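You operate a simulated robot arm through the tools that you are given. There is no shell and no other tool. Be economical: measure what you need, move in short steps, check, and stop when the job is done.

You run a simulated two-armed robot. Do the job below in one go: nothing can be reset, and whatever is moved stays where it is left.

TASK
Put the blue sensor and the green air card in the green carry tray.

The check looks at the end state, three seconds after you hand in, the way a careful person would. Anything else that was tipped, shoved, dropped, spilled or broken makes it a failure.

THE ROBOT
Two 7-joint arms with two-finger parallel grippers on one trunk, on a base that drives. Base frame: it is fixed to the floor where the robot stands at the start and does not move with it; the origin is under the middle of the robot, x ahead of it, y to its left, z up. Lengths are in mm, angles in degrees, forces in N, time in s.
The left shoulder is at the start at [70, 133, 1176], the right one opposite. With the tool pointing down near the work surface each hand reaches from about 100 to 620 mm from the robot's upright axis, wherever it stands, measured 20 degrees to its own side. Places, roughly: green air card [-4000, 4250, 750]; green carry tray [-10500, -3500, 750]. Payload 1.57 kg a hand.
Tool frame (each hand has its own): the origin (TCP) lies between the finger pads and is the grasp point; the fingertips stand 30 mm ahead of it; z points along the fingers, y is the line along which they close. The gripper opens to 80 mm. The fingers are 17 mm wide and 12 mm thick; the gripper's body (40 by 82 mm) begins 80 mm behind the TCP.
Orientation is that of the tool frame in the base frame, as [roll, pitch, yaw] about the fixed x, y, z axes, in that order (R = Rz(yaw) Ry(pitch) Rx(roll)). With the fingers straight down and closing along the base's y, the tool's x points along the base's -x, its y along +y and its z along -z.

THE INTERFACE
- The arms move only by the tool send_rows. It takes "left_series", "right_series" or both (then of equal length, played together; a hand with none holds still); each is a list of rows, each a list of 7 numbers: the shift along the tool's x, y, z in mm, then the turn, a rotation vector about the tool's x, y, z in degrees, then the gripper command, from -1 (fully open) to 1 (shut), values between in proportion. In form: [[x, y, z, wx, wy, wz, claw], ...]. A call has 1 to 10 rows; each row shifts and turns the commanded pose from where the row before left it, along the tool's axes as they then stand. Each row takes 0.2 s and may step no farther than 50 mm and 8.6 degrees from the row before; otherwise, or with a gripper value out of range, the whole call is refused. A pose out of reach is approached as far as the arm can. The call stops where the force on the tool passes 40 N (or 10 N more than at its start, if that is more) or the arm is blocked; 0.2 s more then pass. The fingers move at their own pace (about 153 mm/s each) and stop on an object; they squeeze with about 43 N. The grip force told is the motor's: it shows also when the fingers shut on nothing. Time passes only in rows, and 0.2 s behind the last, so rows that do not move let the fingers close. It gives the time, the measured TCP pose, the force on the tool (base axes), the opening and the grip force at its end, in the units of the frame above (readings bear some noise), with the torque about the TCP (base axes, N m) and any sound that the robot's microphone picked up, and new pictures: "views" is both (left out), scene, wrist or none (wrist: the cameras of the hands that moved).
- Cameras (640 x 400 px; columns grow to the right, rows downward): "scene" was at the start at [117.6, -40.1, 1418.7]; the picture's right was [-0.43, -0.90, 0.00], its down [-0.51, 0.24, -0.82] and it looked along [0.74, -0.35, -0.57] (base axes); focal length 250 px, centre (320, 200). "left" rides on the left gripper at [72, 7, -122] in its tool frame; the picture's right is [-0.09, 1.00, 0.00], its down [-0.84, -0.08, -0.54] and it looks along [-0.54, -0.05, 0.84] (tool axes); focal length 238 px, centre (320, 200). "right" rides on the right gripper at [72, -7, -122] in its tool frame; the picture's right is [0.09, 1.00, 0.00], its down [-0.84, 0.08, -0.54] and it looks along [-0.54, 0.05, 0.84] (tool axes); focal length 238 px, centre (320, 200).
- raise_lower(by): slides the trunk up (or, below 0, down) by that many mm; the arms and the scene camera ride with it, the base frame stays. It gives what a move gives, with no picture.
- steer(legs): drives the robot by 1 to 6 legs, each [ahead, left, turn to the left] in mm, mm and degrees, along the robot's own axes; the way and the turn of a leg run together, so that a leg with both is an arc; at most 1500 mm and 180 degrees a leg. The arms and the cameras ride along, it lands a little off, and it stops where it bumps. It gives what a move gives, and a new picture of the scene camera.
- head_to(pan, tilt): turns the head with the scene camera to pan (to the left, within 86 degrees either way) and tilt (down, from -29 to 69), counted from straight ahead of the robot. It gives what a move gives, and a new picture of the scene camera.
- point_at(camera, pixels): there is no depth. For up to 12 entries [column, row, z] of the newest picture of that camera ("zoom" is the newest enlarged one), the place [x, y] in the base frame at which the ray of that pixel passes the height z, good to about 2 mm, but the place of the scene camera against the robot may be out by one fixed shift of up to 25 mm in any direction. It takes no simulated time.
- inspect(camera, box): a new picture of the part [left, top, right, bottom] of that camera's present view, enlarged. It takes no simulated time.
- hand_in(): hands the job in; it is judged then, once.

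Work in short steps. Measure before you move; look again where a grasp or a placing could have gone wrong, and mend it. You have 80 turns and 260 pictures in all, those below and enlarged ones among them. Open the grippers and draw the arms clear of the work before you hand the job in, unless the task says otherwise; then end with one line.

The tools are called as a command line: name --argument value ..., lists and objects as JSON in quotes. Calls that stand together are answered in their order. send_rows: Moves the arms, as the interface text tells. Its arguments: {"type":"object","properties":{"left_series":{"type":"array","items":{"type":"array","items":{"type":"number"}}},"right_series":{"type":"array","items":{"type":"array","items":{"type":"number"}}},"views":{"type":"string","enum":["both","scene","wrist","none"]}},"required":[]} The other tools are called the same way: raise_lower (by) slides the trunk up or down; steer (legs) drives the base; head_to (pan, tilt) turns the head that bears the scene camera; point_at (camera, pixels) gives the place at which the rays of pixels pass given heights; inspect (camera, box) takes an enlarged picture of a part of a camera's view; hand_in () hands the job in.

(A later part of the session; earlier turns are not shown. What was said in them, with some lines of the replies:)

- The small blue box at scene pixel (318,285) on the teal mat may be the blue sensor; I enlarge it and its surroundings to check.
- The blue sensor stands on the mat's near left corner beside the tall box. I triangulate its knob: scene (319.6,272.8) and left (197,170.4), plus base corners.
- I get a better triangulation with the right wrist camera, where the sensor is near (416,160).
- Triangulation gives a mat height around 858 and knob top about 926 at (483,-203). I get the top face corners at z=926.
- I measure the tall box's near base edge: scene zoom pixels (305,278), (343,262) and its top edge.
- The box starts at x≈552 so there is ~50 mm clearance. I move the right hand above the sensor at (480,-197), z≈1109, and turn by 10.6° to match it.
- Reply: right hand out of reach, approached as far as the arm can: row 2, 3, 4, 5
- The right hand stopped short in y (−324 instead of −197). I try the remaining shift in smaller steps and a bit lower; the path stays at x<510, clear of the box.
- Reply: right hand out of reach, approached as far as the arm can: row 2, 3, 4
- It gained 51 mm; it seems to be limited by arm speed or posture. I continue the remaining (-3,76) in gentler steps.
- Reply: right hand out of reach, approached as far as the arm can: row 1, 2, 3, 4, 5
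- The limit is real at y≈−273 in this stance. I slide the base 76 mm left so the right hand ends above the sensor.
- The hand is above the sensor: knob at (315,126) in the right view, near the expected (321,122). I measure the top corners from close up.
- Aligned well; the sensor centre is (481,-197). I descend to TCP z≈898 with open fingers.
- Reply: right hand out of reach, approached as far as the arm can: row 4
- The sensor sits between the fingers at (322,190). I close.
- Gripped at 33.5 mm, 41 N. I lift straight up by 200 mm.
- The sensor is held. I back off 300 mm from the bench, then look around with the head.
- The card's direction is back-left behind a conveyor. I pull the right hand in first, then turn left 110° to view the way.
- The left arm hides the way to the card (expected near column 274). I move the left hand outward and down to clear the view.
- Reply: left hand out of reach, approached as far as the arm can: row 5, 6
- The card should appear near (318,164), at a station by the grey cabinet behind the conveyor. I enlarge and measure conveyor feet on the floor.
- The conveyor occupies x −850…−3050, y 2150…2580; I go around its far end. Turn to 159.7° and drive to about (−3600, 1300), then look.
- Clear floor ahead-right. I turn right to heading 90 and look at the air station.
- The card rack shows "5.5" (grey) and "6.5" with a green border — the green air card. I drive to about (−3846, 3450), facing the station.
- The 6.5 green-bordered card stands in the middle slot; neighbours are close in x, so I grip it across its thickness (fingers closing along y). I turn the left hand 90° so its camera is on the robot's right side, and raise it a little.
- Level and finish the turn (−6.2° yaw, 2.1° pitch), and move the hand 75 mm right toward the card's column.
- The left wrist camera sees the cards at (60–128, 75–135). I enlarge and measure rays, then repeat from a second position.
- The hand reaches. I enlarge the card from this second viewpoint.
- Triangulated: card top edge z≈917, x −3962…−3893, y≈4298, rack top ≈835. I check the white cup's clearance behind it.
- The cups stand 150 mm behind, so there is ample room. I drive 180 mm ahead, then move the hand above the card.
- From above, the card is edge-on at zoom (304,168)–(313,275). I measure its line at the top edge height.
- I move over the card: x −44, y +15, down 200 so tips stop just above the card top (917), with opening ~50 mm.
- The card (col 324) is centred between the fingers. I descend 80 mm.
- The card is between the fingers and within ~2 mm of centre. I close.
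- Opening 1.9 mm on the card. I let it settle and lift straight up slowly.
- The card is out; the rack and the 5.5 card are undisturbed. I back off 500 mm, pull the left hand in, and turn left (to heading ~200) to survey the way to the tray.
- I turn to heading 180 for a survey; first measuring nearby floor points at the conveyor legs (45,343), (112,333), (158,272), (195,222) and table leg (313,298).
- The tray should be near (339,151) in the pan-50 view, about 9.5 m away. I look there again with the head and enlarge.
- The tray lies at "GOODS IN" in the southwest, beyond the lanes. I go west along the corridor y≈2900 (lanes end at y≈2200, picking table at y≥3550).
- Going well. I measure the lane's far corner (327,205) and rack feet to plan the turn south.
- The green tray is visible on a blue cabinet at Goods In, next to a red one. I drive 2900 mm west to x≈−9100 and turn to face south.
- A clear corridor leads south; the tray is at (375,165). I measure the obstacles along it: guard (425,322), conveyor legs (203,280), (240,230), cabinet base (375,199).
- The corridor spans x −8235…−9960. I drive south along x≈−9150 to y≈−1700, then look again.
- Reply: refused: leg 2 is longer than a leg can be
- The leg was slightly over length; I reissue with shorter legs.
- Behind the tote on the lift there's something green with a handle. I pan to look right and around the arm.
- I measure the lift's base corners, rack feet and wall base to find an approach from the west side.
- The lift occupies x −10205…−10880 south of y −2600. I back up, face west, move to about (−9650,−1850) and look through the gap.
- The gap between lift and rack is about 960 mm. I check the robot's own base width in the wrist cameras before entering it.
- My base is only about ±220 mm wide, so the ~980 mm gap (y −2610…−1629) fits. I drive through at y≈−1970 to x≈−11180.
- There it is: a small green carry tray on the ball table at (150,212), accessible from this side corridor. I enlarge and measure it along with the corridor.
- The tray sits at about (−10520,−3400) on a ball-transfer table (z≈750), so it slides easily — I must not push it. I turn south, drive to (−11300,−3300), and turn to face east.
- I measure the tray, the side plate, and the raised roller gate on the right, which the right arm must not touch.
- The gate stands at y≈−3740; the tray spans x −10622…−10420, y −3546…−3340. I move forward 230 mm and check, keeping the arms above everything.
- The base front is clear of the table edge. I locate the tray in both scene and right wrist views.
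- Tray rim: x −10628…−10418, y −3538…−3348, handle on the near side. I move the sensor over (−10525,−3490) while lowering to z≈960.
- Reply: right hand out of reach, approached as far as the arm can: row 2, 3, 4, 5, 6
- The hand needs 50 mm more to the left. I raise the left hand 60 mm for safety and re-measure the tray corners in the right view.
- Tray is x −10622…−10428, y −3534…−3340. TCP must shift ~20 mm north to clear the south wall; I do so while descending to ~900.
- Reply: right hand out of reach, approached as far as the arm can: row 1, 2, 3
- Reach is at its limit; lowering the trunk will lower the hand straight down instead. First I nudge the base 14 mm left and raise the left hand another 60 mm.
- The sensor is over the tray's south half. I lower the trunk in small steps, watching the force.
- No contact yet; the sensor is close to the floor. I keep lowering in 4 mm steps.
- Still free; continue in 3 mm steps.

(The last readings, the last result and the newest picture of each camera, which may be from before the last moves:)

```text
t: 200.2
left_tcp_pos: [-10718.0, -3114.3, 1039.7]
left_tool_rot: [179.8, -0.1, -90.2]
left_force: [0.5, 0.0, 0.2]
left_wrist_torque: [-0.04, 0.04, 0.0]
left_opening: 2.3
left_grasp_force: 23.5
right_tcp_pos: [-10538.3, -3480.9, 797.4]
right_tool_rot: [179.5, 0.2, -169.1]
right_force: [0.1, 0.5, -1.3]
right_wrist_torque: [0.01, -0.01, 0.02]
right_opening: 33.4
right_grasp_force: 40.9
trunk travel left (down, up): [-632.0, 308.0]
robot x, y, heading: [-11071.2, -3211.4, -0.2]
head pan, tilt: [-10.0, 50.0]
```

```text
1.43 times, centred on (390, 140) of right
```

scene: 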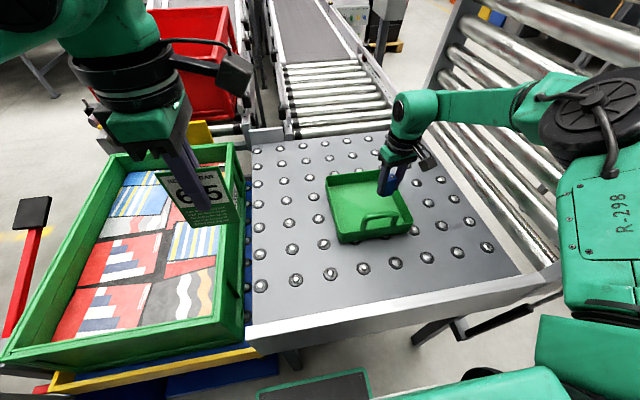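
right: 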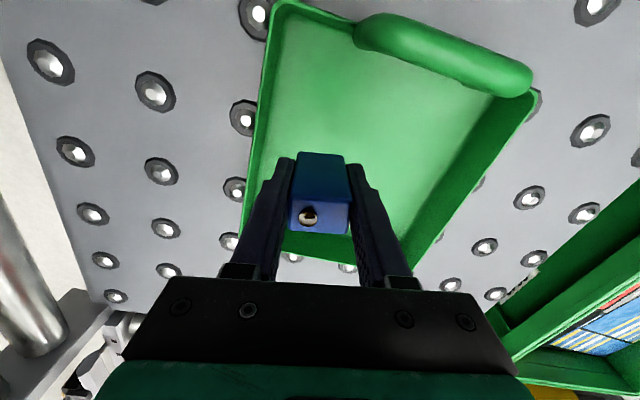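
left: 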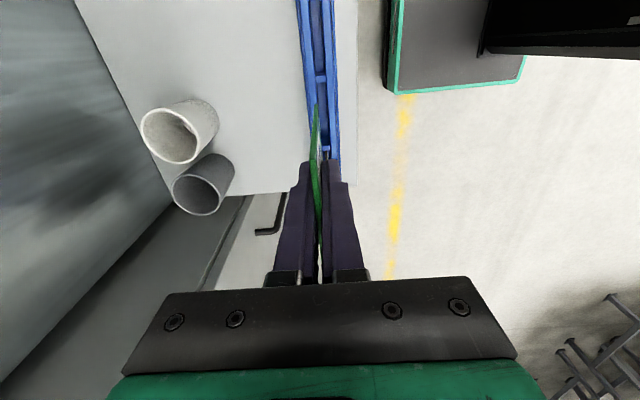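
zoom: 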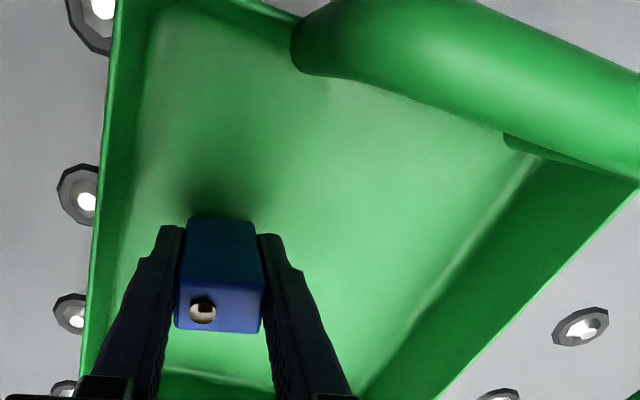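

A contact shadow shows at the sensor's base, and the last step barely moved the TCP. I do two more 2 mm steps.

raise_lower --by -2

raise_lower --by -2

raise_lower --by -2

```text
t: 200.8
left_tcp_pos: [-10718.2, -3114.5, 1037.3]
left_tool_rot: [179.8, -0.1, -90.2]
left_force: [0.1, 0.1, 0.4]
left_wrist_torque: [0.01, -0.02, 0.0]
left_opening: 2.0
left_grasp_force: 24.0
right_tcp_pos: [-10538.4, -3480.2, 793.5]
right_tool_rot: [179.4, 0.1, -169.1]
right_force: [-0.5, -0.3, -1.1]
right_wrist_torque: [0.01, 0.02, 0.0]
right_opening: 33.3
right_grasp_force: 41.2
trunk travel left (down, up): [-630.0, 310.0]
robot x, y, heading: [-11075.4, -3208.0, -0.3]
head pan, tilt: [-10.0, 50.0]
```

```text
t: 201.3
left_tcp_pos: [-10718.1, -3114.2, 1034.9]
left_tool_rot: [179.8, 0.1, -90.2]
left_force: [-0.4, -0.2, -1.4]
left_wrist_torque: [0.0, 0.02, 0.02]
left_opening: 2.1
left_grasp_force: 23.5
right_tcp_pos: [-10541.2, -3479.7, 792.1]
right_tool_rot: [179.5, 0.0, -169.1]
right_force: [0.0, -0.1, -0.8]
right_wrist_torque: [0.0, 0.0, 0.0]
right_opening: 33.2
right_grasp_force: 41.1
trunk travel left (down, up): [-628.0, 312.0]
robot x, y, heading: [-11073.6, -3211.0, -0.3]
head pan, tilt: [-10.0, 50.0]
```

```text
t: 201.8
left_tcp_pos: [-10717.5, -3114.1, 1034.0]
left_tool_rot: [179.8, 0.0, -90.2]
left_force: [-0.3, -0.7, 0.3]
left_wrist_torque: [0.0, 0.0, 0.0]
left_opening: 2.3
left_grasp_force: 24.1
right_tcp_pos: [-10538.3, -3480.0, 789.6]
right_tool_rot: [179.4, 0.0, -169.2]
right_force: [0.2, 0.5, -0.7]
right_wrist_torque: [0.02, 0.05, 0.0]
right_opening: 33.3
right_grasp_force: 41.2
trunk travel left (down, up): [-626.0, 314.0]
robot x, y, heading: [-11069.1, -3214.4, -0.2]
head pan, tilt: [-10.0, 50.0]
```

Still no contact. Four more 2 mm steps.

raise_lower --by -2

raise_lower --by -2

raise_lower --by -2

raise_lower --by -1.5

inspect --camera "right" --box '[260, 100, 400, 240]'

```text
t: 202.3
left_tcp_pos: [-10717.0, -3115.1, 1031.1]
left_tool_rot: [179.8, -0.1, -90.2]
left_force: [0.6, -1.1, -0.7]
left_wrist_torque: [-0.04, -0.02, 0.05]
left_opening: 2.1
left_grasp_force: 24.1
right_tcp_pos: [-10538.7, -3479.7, 788.2]
right_tool_rot: [179.4, 0.0, -169.0]
right_force: [-0.4, -0.7, -0.9]
right_wrist_torque: [0.01, -0.01, 0.01]
right_opening: 33.2
right_grasp_force: 41.3
trunk travel left (down, up): [-624.0, 316.0]
robot x, y, heading: [-11073.5, -3213.1, -0.1]
head pan, tilt: [-10.0, 50.0]
```

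```text
t: 202.8
left_tcp_pos: [-10717.9, -3114.9, 1029.4]
left_tool_rot: [179.8, 0.1, -90.2]
left_force: [-0.6, 0.0, -0.1]
left_wrist_torque: [-0.01, 0.03, -0.01]
left_opening: 2.1
left_grasp_force: 24.5
right_tcp_pos: [-10539.1, -3480.8, 784.6]
right_tool_rot: [179.4, 0.0, -169.1]
right_force: [-0.2, 0.4, -1.3]
right_wrist_torque: [-0.01, 0.04, 0.01]
right_opening: 33.2
right_grasp_force: 41.2
trunk travel left (down, up): [-622.0, 318.0]
robot x, y, heading: [-11074.5, -3210.0, -0.0]
head pan, tilt: [-10.0, 50.0]
```

```text
t: 203.4
left_tcp_pos: [-10717.7, -3113.5, 1027.0]
left_tool_rot: [179.8, 0.0, -90.1]
left_force: [0.4, 0.2, -0.1]
left_wrist_torque: [0.02, -0.01, 0.0]
left_opening: 2.2
left_grasp_force: 23.9
right_tcp_pos: [-10538.5, -3479.5, 784.4]
right_tool_rot: [179.5, 0.2, -169.1]
right_force: [0.6, -0.8, 4.1]
right_wrist_torque: [-0.11, -0.03, -0.01]
right_opening: 33.3
right_grasp_force: 41.1
trunk travel left (down, up): [-620.0, 320.0]
robot x, y, heading: [-11072.9, -3211.8, -0.2]
head pan, tilt: [-10.0, 50.0]
```

```text
t: 203.9
left_tcp_pos: [-10718.9, -3114.1, 1025.9]
left_tool_rot: [179.9, -0.1, -90.3]
left_force: [1.0, 0.1, 0.8]
left_wrist_torque: [0.01, 0.02, 0.04]
left_opening: 2.2
left_grasp_force: 23.2
right_tcp_pos: [-10538.5, -3478.9, 784.3]
right_tool_rot: [179.4, 0.4, -169.0]
right_force: [1.1, -0.5, 13.0]
right_wrist_torque: [-0.29, -0.12, 0.04]
right_opening: 33.3
right_grasp_force: 41.5
trunk travel left (down, up): [-618.0, 321.0]
robot x, y, heading: [-11074.3, -3215.0, 0.1]
head pan, tilt: [-10.0, 50.0]
```

```text
2.86 times, centred on (330, 170) of right
```

zoom: 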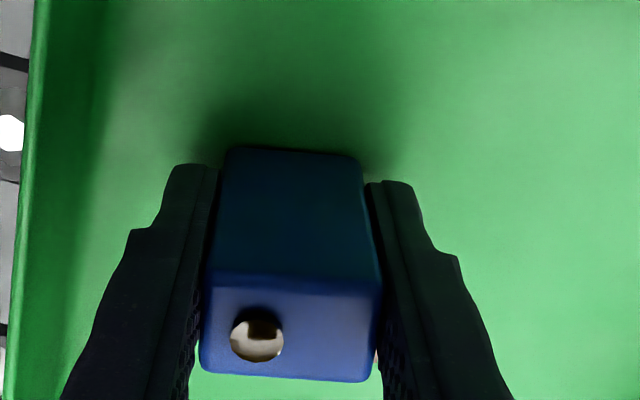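

Contact at 13 N: the sensor stands on the tray floor. I ease up 1 mm, open to ~50 mm, and raise the trunk straight up.

raise_lower --by 1.2

send_rows --right_series '[[0, 0, 0, 0, 0, 0, 0.0], [0, 0, 0, 0, 0, 0, -0.25], [0, 0, 0, 0, 0, 0, -0.25]]' --views "wrist"

raise_lower --by 180

inspect --camera "scene" --box '[280, 120, 460, 270]'

```text
t: 204.4
left_tcp_pos: [-10719.1, -3114.1, 1027.8]
left_tool_rot: [179.9, -0.2, -90.2]
left_force: [0.7, 0.1, -0.5]
left_wrist_torque: [-0.02, -0.02, -0.01]
left_opening: 2.3
left_grasp_force: 23.5
right_tcp_pos: [-10540.1, -3479.0, 784.1]
right_tool_rot: [179.4, 0.2, -169.0]
right_force: [1.2, 0.1, 10.7]
right_wrist_torque: [-0.16, -0.08, 0.04]
right_opening: 33.2
right_grasp_force: 41.1
trunk travel left (down, up): [-620.0, 320.0]
robot x, y, heading: [-11077.1, -3209.8, -0.1]
head pan, tilt: [-10.0, 50.0]
```

```text
t: 205.2
left_tcp_pos: [-10717.5, -3115.9, 1027.4]
left_tool_rot: [179.8, 0.0, -90.2]
left_force: [0.5, -0.4, -0.8]
left_wrist_torque: [0.0, 0.0, -0.01]
left_opening: 2.1
left_grasp_force: 23.6
right_tcp_pos: [-10538.2, -3481.5, 782.9]
right_tool_rot: [179.3, 0.1, -169.1]
right_force: [0.0, 0.2, 0.2]
right_wrist_torque: [-0.02, 0.0, 0.04]
right_opening: 49.7
right_grasp_force: 0.1
trunk travel left (down, up): [-620.0, 320.0]
robot x, y, heading: [-11077.5, -3215.4, -0.2]
head pan, tilt: [-10.0, 50.0]
```

right: 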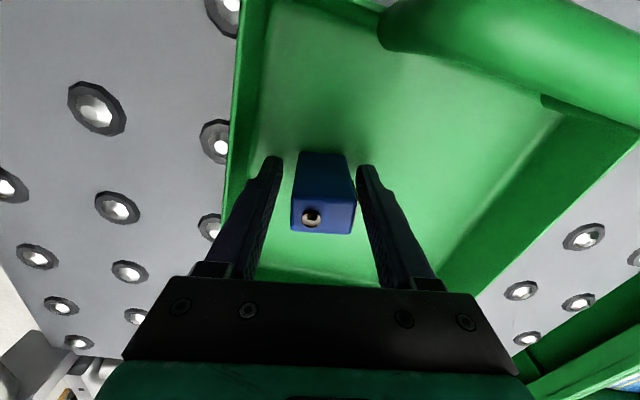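

```text
t: 207.2
left_tcp_pos: [-10717.5, -3115.6, 1207.2]
left_tool_rot: [179.8, 0.0, -90.3]
left_force: [0.5, 0.4, -0.2]
left_wrist_torque: [-0.01, 0.0, 0.02]
left_opening: 2.1
left_grasp_force: 24.0
right_tcp_pos: [-10538.3, -3479.7, 963.6]
right_tool_rot: [179.3, 0.1, -169.1]
right_force: [-1.2, 0.1, -0.1]
right_wrist_torque: [-0.01, -0.02, 0.0]
right_opening: 50.1
right_grasp_force: 0.0
trunk travel left (down, up): [-800.0, 140.0]
robot x, y, heading: [-11075.0, -3215.4, -0.2]
head pan, tilt: [-10.0, 50.0]
```

```text
2.67 times, centred on (370, 195) of scene
```

zoom: 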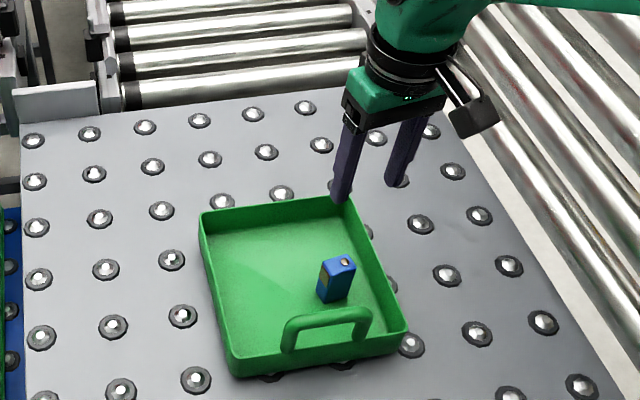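

The sensor stands in the tray. Now I draw the right hand back (rel. forward ~190 mm) so it stays clear of the gate when I shift south for the card.

send_rows --right_series '[[42, 8, -8, 0, 0, 0, -0.25], [42, 8, -8, 0, 0, 0, -0.25], [42, 8, -8, 0, 0, 0, -0.25], [42, 8, -8, 0, 0, 0, -0.25], [42, 8, -8, 0, 0, 0, -0.25], [42, 8, -8, 0, 0, 0, -0.25], [42, 8, -8, 0, 0, 0, -0.25], [42, 8, -8, 0, 0, 0, -0.25], [0, 0, 0, 0, 0, 0, -0.25]]' --views "scene"

head_to --pan -55 --tilt 45

```text
t: 209.2
left_tcp_pos: [-10715.7, -3115.3, 1207.4]
left_tool_rot: [179.7, -0.1, -90.2]
left_force: [0.3, -0.4, -0.3]
left_wrist_torque: [0.03, 0.03, 0.01]
left_opening: 2.0
left_grasp_force: 24.1
right_tcp_pos: [-10865.4, -3520.8, 1030.1]
right_tool_rot: [179.2, -0.1, -169.0]
right_force: [1.1, 0.2, 0.6]
right_wrist_torque: [-0.02, 0.0, 0.0]
right_opening: 50.1
right_grasp_force: 0.1
right hand out of reach, approached as far as the arm can: row 2, 3, 4, 6, 7, 8
trunk travel left (down, up): [-800.0, 140.0]
robot x, y, heading: [-11072.4, -3216.1, -0.3]
head pan, tilt: [-10.0, 50.0]
```

scene: 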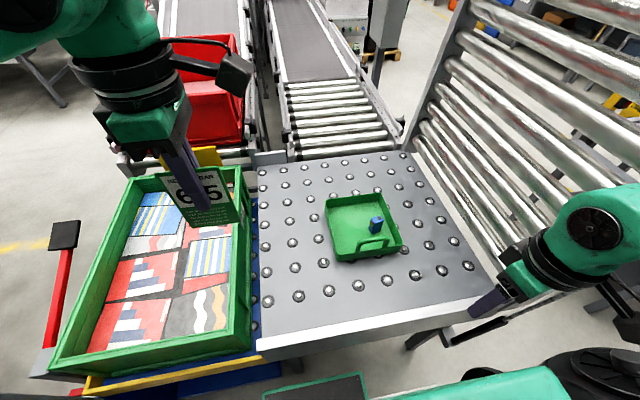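

```text
t: 210.3
left_tcp_pos: [-10718.0, -3114.2, 1206.5]
left_tool_rot: [179.8, 0.0, -90.2]
left_force: [-0.5, 0.9, -0.6]
left_wrist_torque: [0.01, 0.0, 0.02]
left_opening: 2.1
left_grasp_force: 23.4
right_tcp_pos: [-10865.0, -3521.5, 1030.9]
right_tool_rot: [179.3, -0.1, -169.1]
right_force: [0.9, 0.2, 0.4]
right_wrist_torque: [0.03, -0.02, 0.05]
right_opening: 49.8
right_grasp_force: 0.1
trunk travel left (down, up): [-800.0, 140.0]
robot x, y, heading: [-11072.4, -3211.7, -0.1]
head pan, tilt: [-55.0, 45.0]
```

scene: 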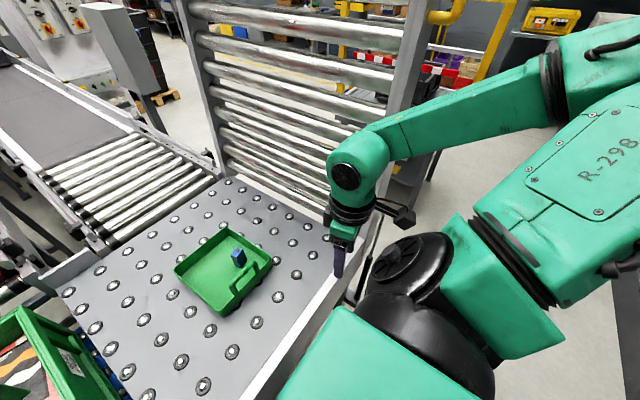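

The right hand would pass close to the gate post if I just slid south, so instead I shift right 158 mm while turning 20° right; that keeps the right arm clear and brings the left hand to the tray.

steer --legs '[[0, -158, -20]]'

head_to --pan 10 --tilt 50

send_rows --left_series '[[0, 0, 20, 0, 0, -7, 1], [0, 0, 20, 0, 0, -7, 1], [0, 0, 20, 0, 0, -6, 1], [0, 0, 0, 0, 0, 0, 1]]' --views "both"

```text
t: 211.8
left_tcp_pos: [-10732.3, -3391.9, 1206.1]
left_tool_rot: [179.9, -0.2, -110.1]
left_force: [-0.1, 0.8, -0.6]
left_wrist_torque: [-0.02, -0.01, 0.06]
left_opening: 2.0
left_grasp_force: 24.2
right_tcp_pos: [-11010.6, -3723.9, 1032.2]
right_tool_rot: [179.5, 0.1, 171.1]
right_force: [0.0, 0.7, 0.4]
right_wrist_torque: [-0.01, 0.0, 0.0]
right_opening: 49.9
right_grasp_force: 0.1
trunk travel left (down, up): [-800.0, 140.0]
robot x, y, heading: [-11102.5, -3362.9, -19.8]
head pan, tilt: [-55.0, 45.0]
```

scene: 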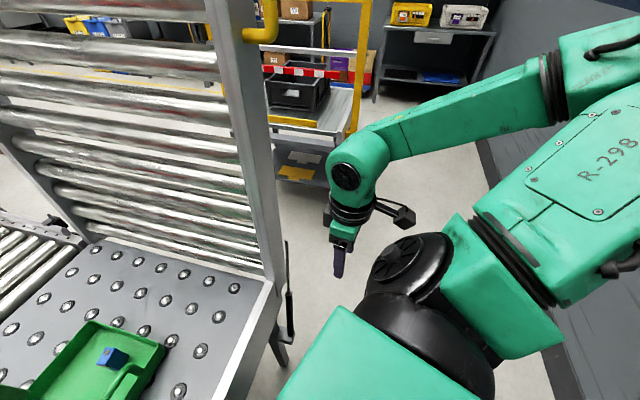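

```text
t: 213.2
left_tcp_pos: [-10732.9, -3395.0, 1207.2]
left_tool_rot: [179.7, -0.1, -110.2]
left_force: [0.6, -0.8, -0.2]
left_wrist_torque: [0.03, 0.02, -0.01]
left_opening: 2.2
left_grasp_force: 23.6
right_tcp_pos: [-11011.6, -3726.4, 1032.3]
right_tool_rot: [179.3, 0.1, 171.1]
right_force: [-0.3, -0.7, -0.3]
right_wrist_torque: [0.04, -0.03, 0.06]
right_opening: 50.2
right_grasp_force: 0.1
trunk travel left (down, up): [-800.0, 140.0]
robot x, y, heading: [-11100.9, -3365.6, -20.1]
head pan, tilt: [10.0, 50.0]
```

scene: 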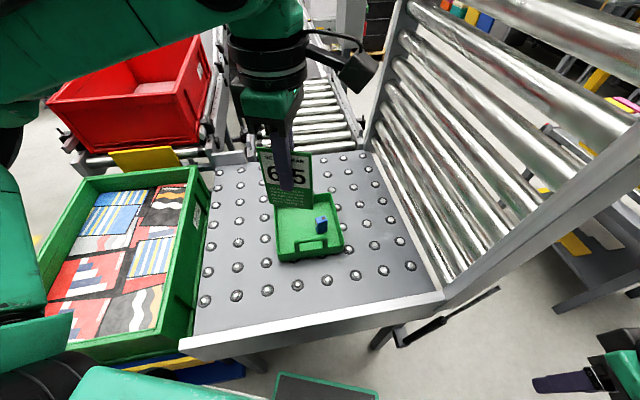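

```text
t: 214.2
left_tcp_pos: [-10733.1, -3393.8, 1147.3]
left_tool_rot: [179.8, 0.0, -90.0]
left_force: [-0.7, 0.4, 0.2]
left_wrist_torque: [0.01, -0.01, 0.0]
left_opening: 2.2
left_grasp_force: 23.8
right_tcp_pos: [-11008.6, -3725.2, 1031.2]
right_tool_rot: [179.2, 0.0, 171.0]
right_force: [-0.2, 0.0, 0.2]
right_wrist_torque: [-0.02, 0.0, 0.01]
right_opening: 50.3
right_grasp_force: 0.0
trunk travel left (down, up): [-800.0, 140.0]
robot x, y, heading: [-11103.1, -3364.7, -20.2]
head pan, tilt: [10.0, 50.0]
```

scene: 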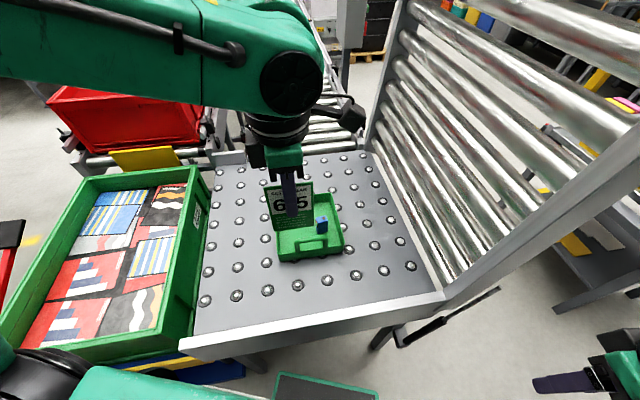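
left: 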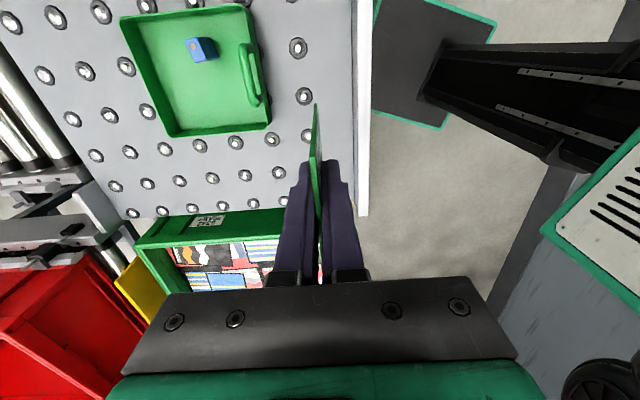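

Card length below the TCP is ~80 mm from the wrist view (tip at row 103). I lower the trunk 150 mm, then extend the left hand 213 mm east to x≈−10520 above the tray's north half.

raise_lower --by -150

send_rows --left_series '[[0, -35.5, 4, 0, 0, 0, 1], [0, -35.5, 4, 0, 0, 0, 1], [0, -35.5, 4, 0, 0, 0, 1], [0, -35.5, 4, 0, 0, 0, 1], [0, -35.5, 4, 0, 0, 0, 1], [0, -35.5, 4, 0, 0, 0, 1], [0, 0, 0, 0, 0, 0, 1]]' --views "both"

```text
t: 215.9
left_tcp_pos: [-10732.5, -3394.8, 997.4]
left_tool_rot: [179.8, 0.0, -90.1]
left_force: [0.1, -0.3, -0.8]
left_wrist_torque: [0.0, 0.04, -0.02]
left_opening: 2.2
left_grasp_force: 23.3
right_tcp_pos: [-11010.1, -3726.8, 882.0]
right_tool_rot: [179.2, 0.1, 171.1]
right_force: [-0.7, -1.3, 0.8]
right_wrist_torque: [0.0, -0.05, -0.01]
right_opening: 49.9
right_grasp_force: 0.0
trunk travel left (down, up): [-650.0, 290.0]
robot x, y, heading: [-11100.6, -3367.5, -20.0]
head pan, tilt: [10.0, 50.0]
```

```text
t: 217.5
left_tcp_pos: [-10521.3, -3392.4, 974.8]
left_tool_rot: [179.8, 0.2, -90.1]
left_force: [0.3, 0.1, -0.6]
left_wrist_torque: [0.01, -0.02, 0.0]
left_opening: 1.8
left_grasp_force: 23.6
right_tcp_pos: [-11011.9, -3727.1, 879.7]
right_tool_rot: [179.2, 0.2, 171.1]
right_force: [-0.4, -0.4, 0.5]
right_wrist_torque: [0.0, 0.02, 0.0]
right_opening: 49.9
right_grasp_force: 0.1
trunk travel left (down, up): [-650.0, 290.0]
robot x, y, heading: [-11099.3, -3366.4, -20.1]
head pan, tilt: [10.0, 50.0]
```

scene: 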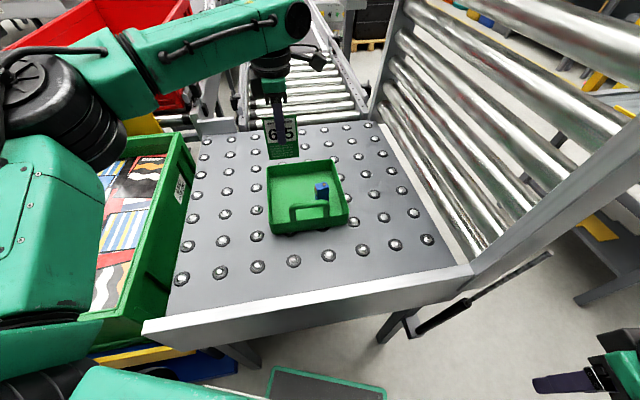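
left: 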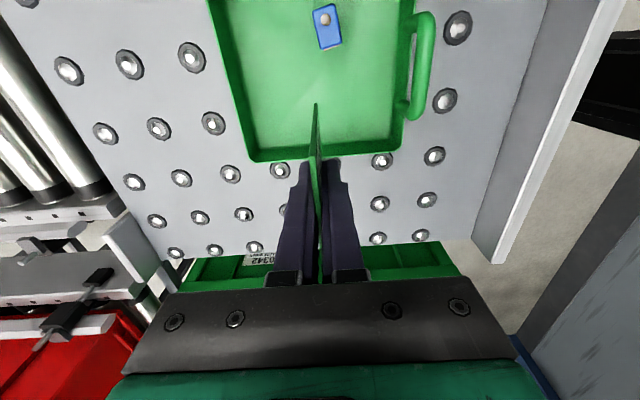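

Reached (−10521,−3392,975). I tilt the hand 25° so the card's top leans back towards the robot, and check the tray's north rim in the left view.

point_at --camera "left" --pixels '[[250, 160, 780], [401, 149, 780], [250, 160, 790], [408, 0, 780], [328, 48, 739]]'

send_rows --left_series '[[0, 0, 0, 8.3, 0, 0, 1], [0, 0, 0, 8.3, 0, 0, 1], [0, 0, 0, 8.3, 0, 0, 1], [0, 12, 25, 0, 0, 0, 1], [0, 12, 25, 0, 0, 0, 1], [0, 12, 25, 0, 0, 0, 1], [0, 0, 0, 0, 0, 0, 1]]' --views "both"

inspect --camera "scene" --box '[220, 80, 400, 250]'

```text
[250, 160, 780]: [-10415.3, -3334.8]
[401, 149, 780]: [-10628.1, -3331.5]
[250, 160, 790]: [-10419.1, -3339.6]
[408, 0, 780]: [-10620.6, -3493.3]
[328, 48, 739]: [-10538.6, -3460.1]
```

```text
t: 219.1
left_tcp_pos: [-10523.6, -3393.3, 888.7]
left_tool_rot: [-155.4, 0.0, -89.9]
left_force: [-0.4, -0.1, -0.6]
left_wrist_torque: [0.01, 0.04, 0.04]
left_opening: 2.0
left_grasp_force: 23.9
right_tcp_pos: [-11011.4, -3726.4, 880.8]
right_tool_rot: [179.3, 0.1, 171.1]
right_force: [0.3, -0.7, -0.1]
right_wrist_torque: [0.02, 0.02, 0.01]
right_opening: 49.8
right_grasp_force: 0.0
trunk travel left (down, up): [-650.0, 290.0]
robot x, y, heading: [-11098.4, -3366.2, -20.0]
head pan, tilt: [10.0, 50.0]
```

scene: 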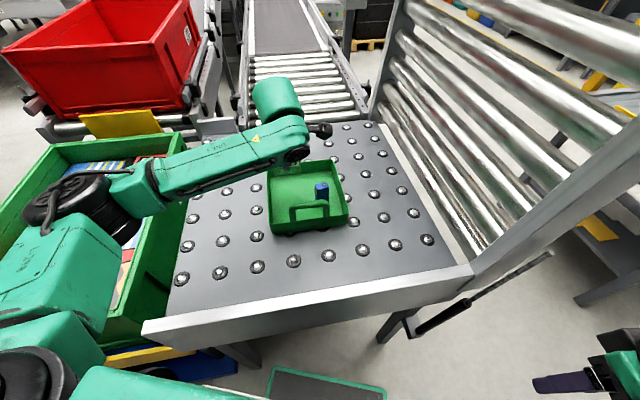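
left: 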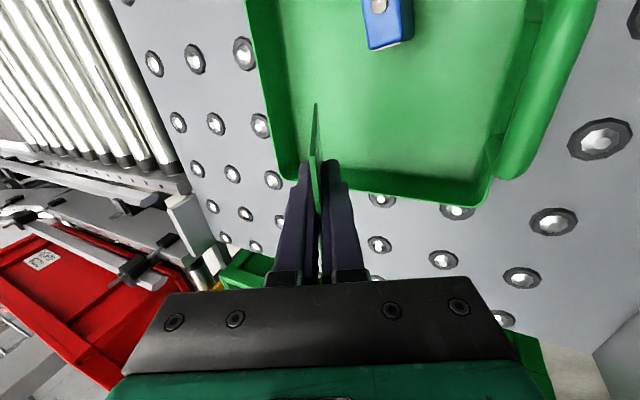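

```text
2.35 times, centred on (310, 165) of scene
```

zoom: 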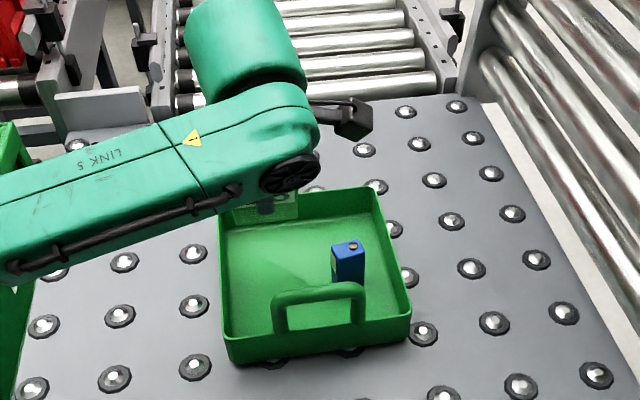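

All clear; the card is over the tray's north half, sensor beside it. I descend about 74 mm with small last steps.

send_rows --left_series '[[0, 9.5, 20.6, 0, 0, 0, 1], [0, 9.5, 20.6, 0, 0, 0, 1], [0, 9.5, 20.6, 0, 0, 0, 1], [0, 1.3, 2.7, 0, 0, 0, 1], [0, 1.3, 2.7, 0, 0, 0, 1], [0, 0, 0, 0, 0, 0, 1]]' --views "both"

inspect --camera "left" --box '[220, 0, 500, 200]'

```text
t: 220.5
left_tcp_pos: [-10522.4, -3393.3, 815.9]
left_tool_rot: [-155.3, 0.0, -90.0]
left_force: [-0.1, 1.0, -0.1]
left_wrist_torque: [0.0, 0.02, 0.02]
left_opening: 2.1
left_grasp_force: 23.4
right_tcp_pos: [-11010.1, -3726.7, 880.2]
right_tool_rot: [179.3, 0.0, 171.1]
right_force: [-0.4, 0.1, 0.9]
right_wrist_torque: [0.0, -0.02, 0.03]
right_opening: 50.2
right_grasp_force: 0.1
trunk travel left (down, up): [-650.0, 290.0]
robot x, y, heading: [-11103.9, -3365.7, -19.9]
head pan, tilt: [10.0, 50.0]
```

scene: 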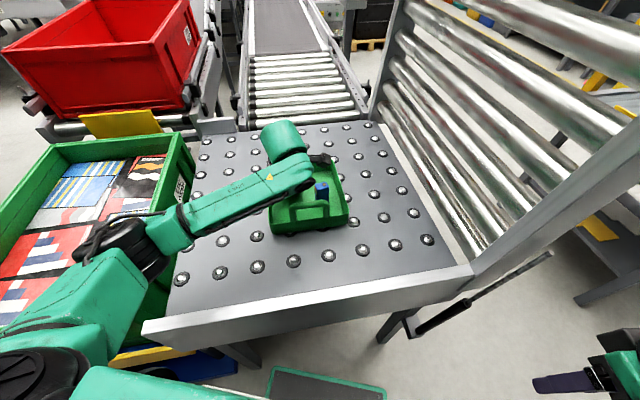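
left: 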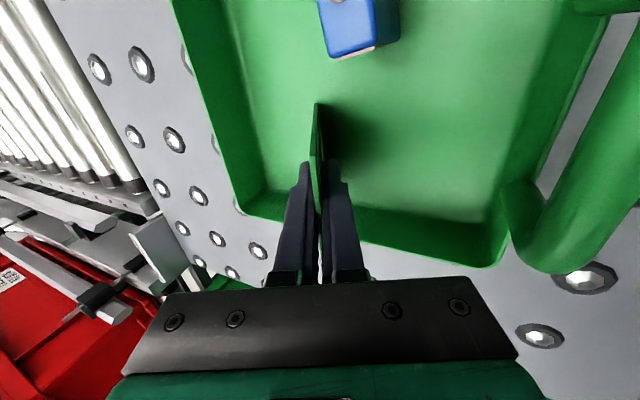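

```text
2.00 times, centred on (360, 100) of left
```

zoom: 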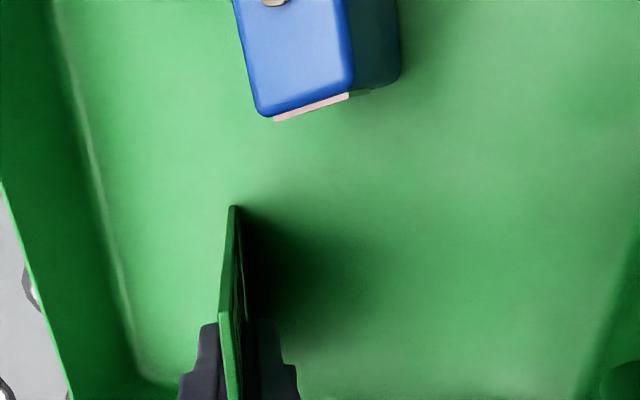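

The card's lower edge is just above the tray floor, leaning the right way. I release to 30 mm and withdraw back along the fingers.

send_rows --left_series '[[0, 0, 2, 0, 0, 0, 1], [0, 0, 0, 0, 0, 0, 0.25], [0, 0, 0, 0, 0, 0, 0.25], [0, 0, 0, 0, 0, 0, 0.25], [0, 0, -20, 0, 0, 0, 0.25], [0, 0, -25, 0, 0, 0, 0.25], [0, 0, -30, 0, 0, 0, 0.25], [0, 0, -35, 0, 0, 0, 0.25], [0, 0, -35, 0, 0, 0, 0.25], [0, 0, 0, 0, 0, 0, 0.25]]' --views "both"

inspect --camera "left" --box '[140, 0, 540, 260]'

```text
t: 222.7
left_tcp_pos: [-10582.3, -3393.9, 946.8]
left_tool_rot: [-155.3, 0.2, -90.0]
left_force: [-0.6, -0.5, -0.4]
left_wrist_torque: [-0.03, -0.02, -0.04]
left_opening: 30.1
left_grasp_force: 0.0
right_tcp_pos: [-11010.4, -3726.5, 880.4]
right_tool_rot: [179.3, 0.0, 171.0]
right_force: [1.3, 0.4, 0.3]
right_wrist_torque: [0.01, 0.04, -0.01]
right_opening: 50.0
right_grasp_force: 0.1
trunk travel left (down, up): [-650.0, 290.0]
robot x, y, heading: [-11099.9, -3366.6, -20.0]
head pan, tilt: [10.0, 50.0]
```

scene: 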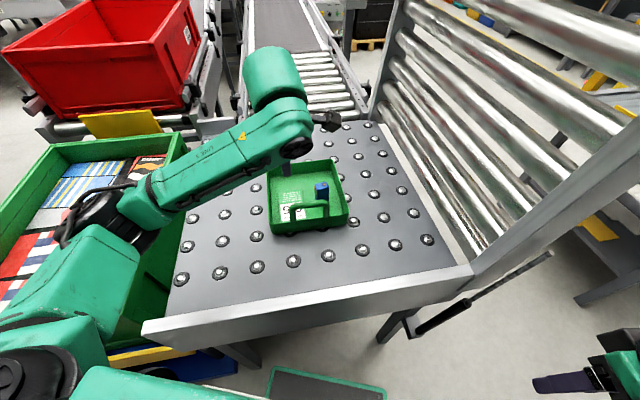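
left: 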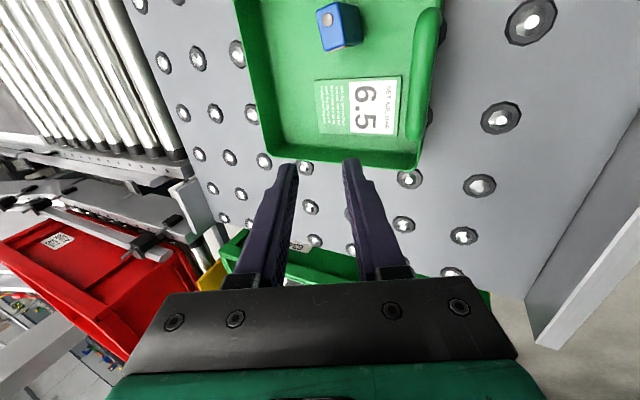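

```text
1.54 times, centred on (340, 130) of left
```

zoom: 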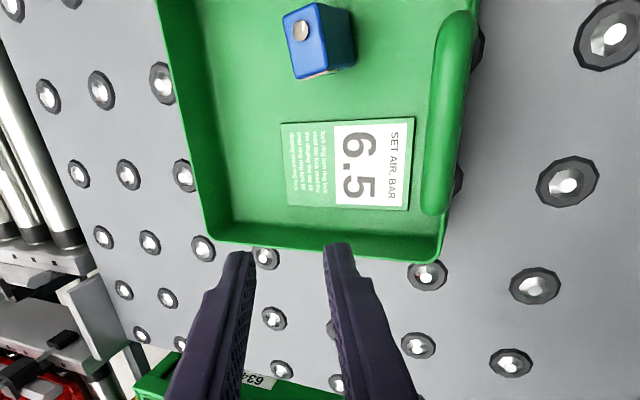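

Both items are in the tray: the card flat, the sensor standing. I raise the trunk, open the grippers, and back away clear.

raise_lower --by 160

send_rows --left_series '[[0, 0, 0, 0, 0, 0, -1], [0, 0, 0, 0, 0, 0, -1], [0, 0, 0, 0, 0, 0, -1]]' --right_series '[[0, 0, 0, 0, 0, 0, -1], [0, 0, 0, 0, 0, 0, -1], [0, 0, 0, 0, 0, 0, -1]]' --views "none"

steer --legs '[[-280, 0, 0]]'

inspect --camera "scene" --box '[200, 60, 440, 240]'

```text
t: 224.5
left_tcp_pos: [-10582.4, -3393.1, 1105.7]
left_tool_rot: [-155.4, 0.1, -90.1]
left_force: [0.5, -0.2, -0.1]
left_wrist_torque: [0.01, 0.0, 0.0]
left_opening: 30.3
left_grasp_force: 0.1
right_tcp_pos: [-11010.2, -3726.1, 1041.5]
right_tool_rot: [179.3, 0.0, 171.1]
right_force: [-0.4, -0.3, 0.4]
right_wrist_torque: [0.01, 0.01, 0.01]
right_opening: 50.1
right_grasp_force: 0.1
trunk travel left (down, up): [-810.0, 130.0]
robot x, y, heading: [-11101.2, -3363.7, -20.0]
head pan, tilt: [10.0, 50.0]
```

```text
t: 225.3
left_tcp_pos: [-10581.8, -3392.0, 1106.1]
left_tool_rot: [-155.3, 0.0, -90.2]
left_force: [-0.2, 0.2, -0.3]
left_wrist_torque: [-0.01, -0.02, -0.01]
left_opening: 79.6
left_grasp_force: 0.1
right_tcp_pos: [-11009.9, -3725.6, 1040.7]
right_tool_rot: [179.3, 0.0, 171.1]
right_force: [0.5, 0.9, -0.7]
right_wrist_torque: [0.01, 0.0, 0.04]
right_opening: 80.2
right_grasp_force: 0.1
trunk travel left (down, up): [-810.0, 130.0]
robot x, y, heading: [-11098.5, -3366.8, -19.8]
head pan, tilt: [10.0, 50.0]
```

```text
t: 227.3
left_tcp_pos: [-10845.8, -3299.6, 1105.5]
left_tool_rot: [-155.3, 0.1, -90.4]
left_force: [-0.1, 0.4, 0.6]
left_wrist_torque: [-0.05, 0.01, -0.01]
left_opening: 80.0
left_grasp_force: 0.1
right_tcp_pos: [-11276.9, -3630.3, 1040.1]
right_tool_rot: [179.3, 0.0, 170.7]
right_force: [-0.3, 0.8, 0.1]
right_wrist_torque: [0.0, 0.0, 0.06]
right_opening: 79.8
right_grasp_force: 0.0
trunk travel left (down, up): [-810.0, 130.0]
robot x, y, heading: [-11368.9, -3268.9, -20.1]
head pan, tilt: [10.0, 50.0]
```

scene: 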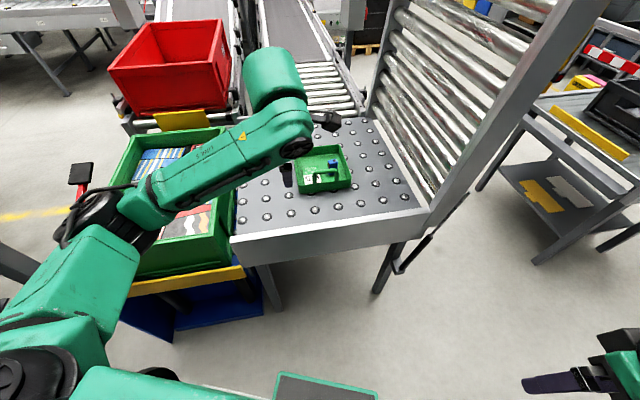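

```text
2.22 times, centred on (320, 150) of scene
```

zoom: 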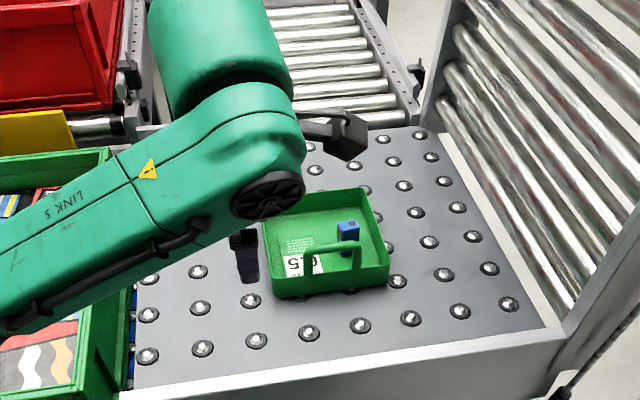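

The card (310,255 in the zoom) and the sensor (350,235) both lie in the tray, nothing else was disturbed, and the hands are open and clear. I hand in.

hand_in

```text
The job is handed in.
```

The blue sensor and the green air card (the green-bordered 6.5 card) are both in the green carry tray: the sensor is standing and the card is lying flat. I saw nothing else disturbed, and the job is handed in.
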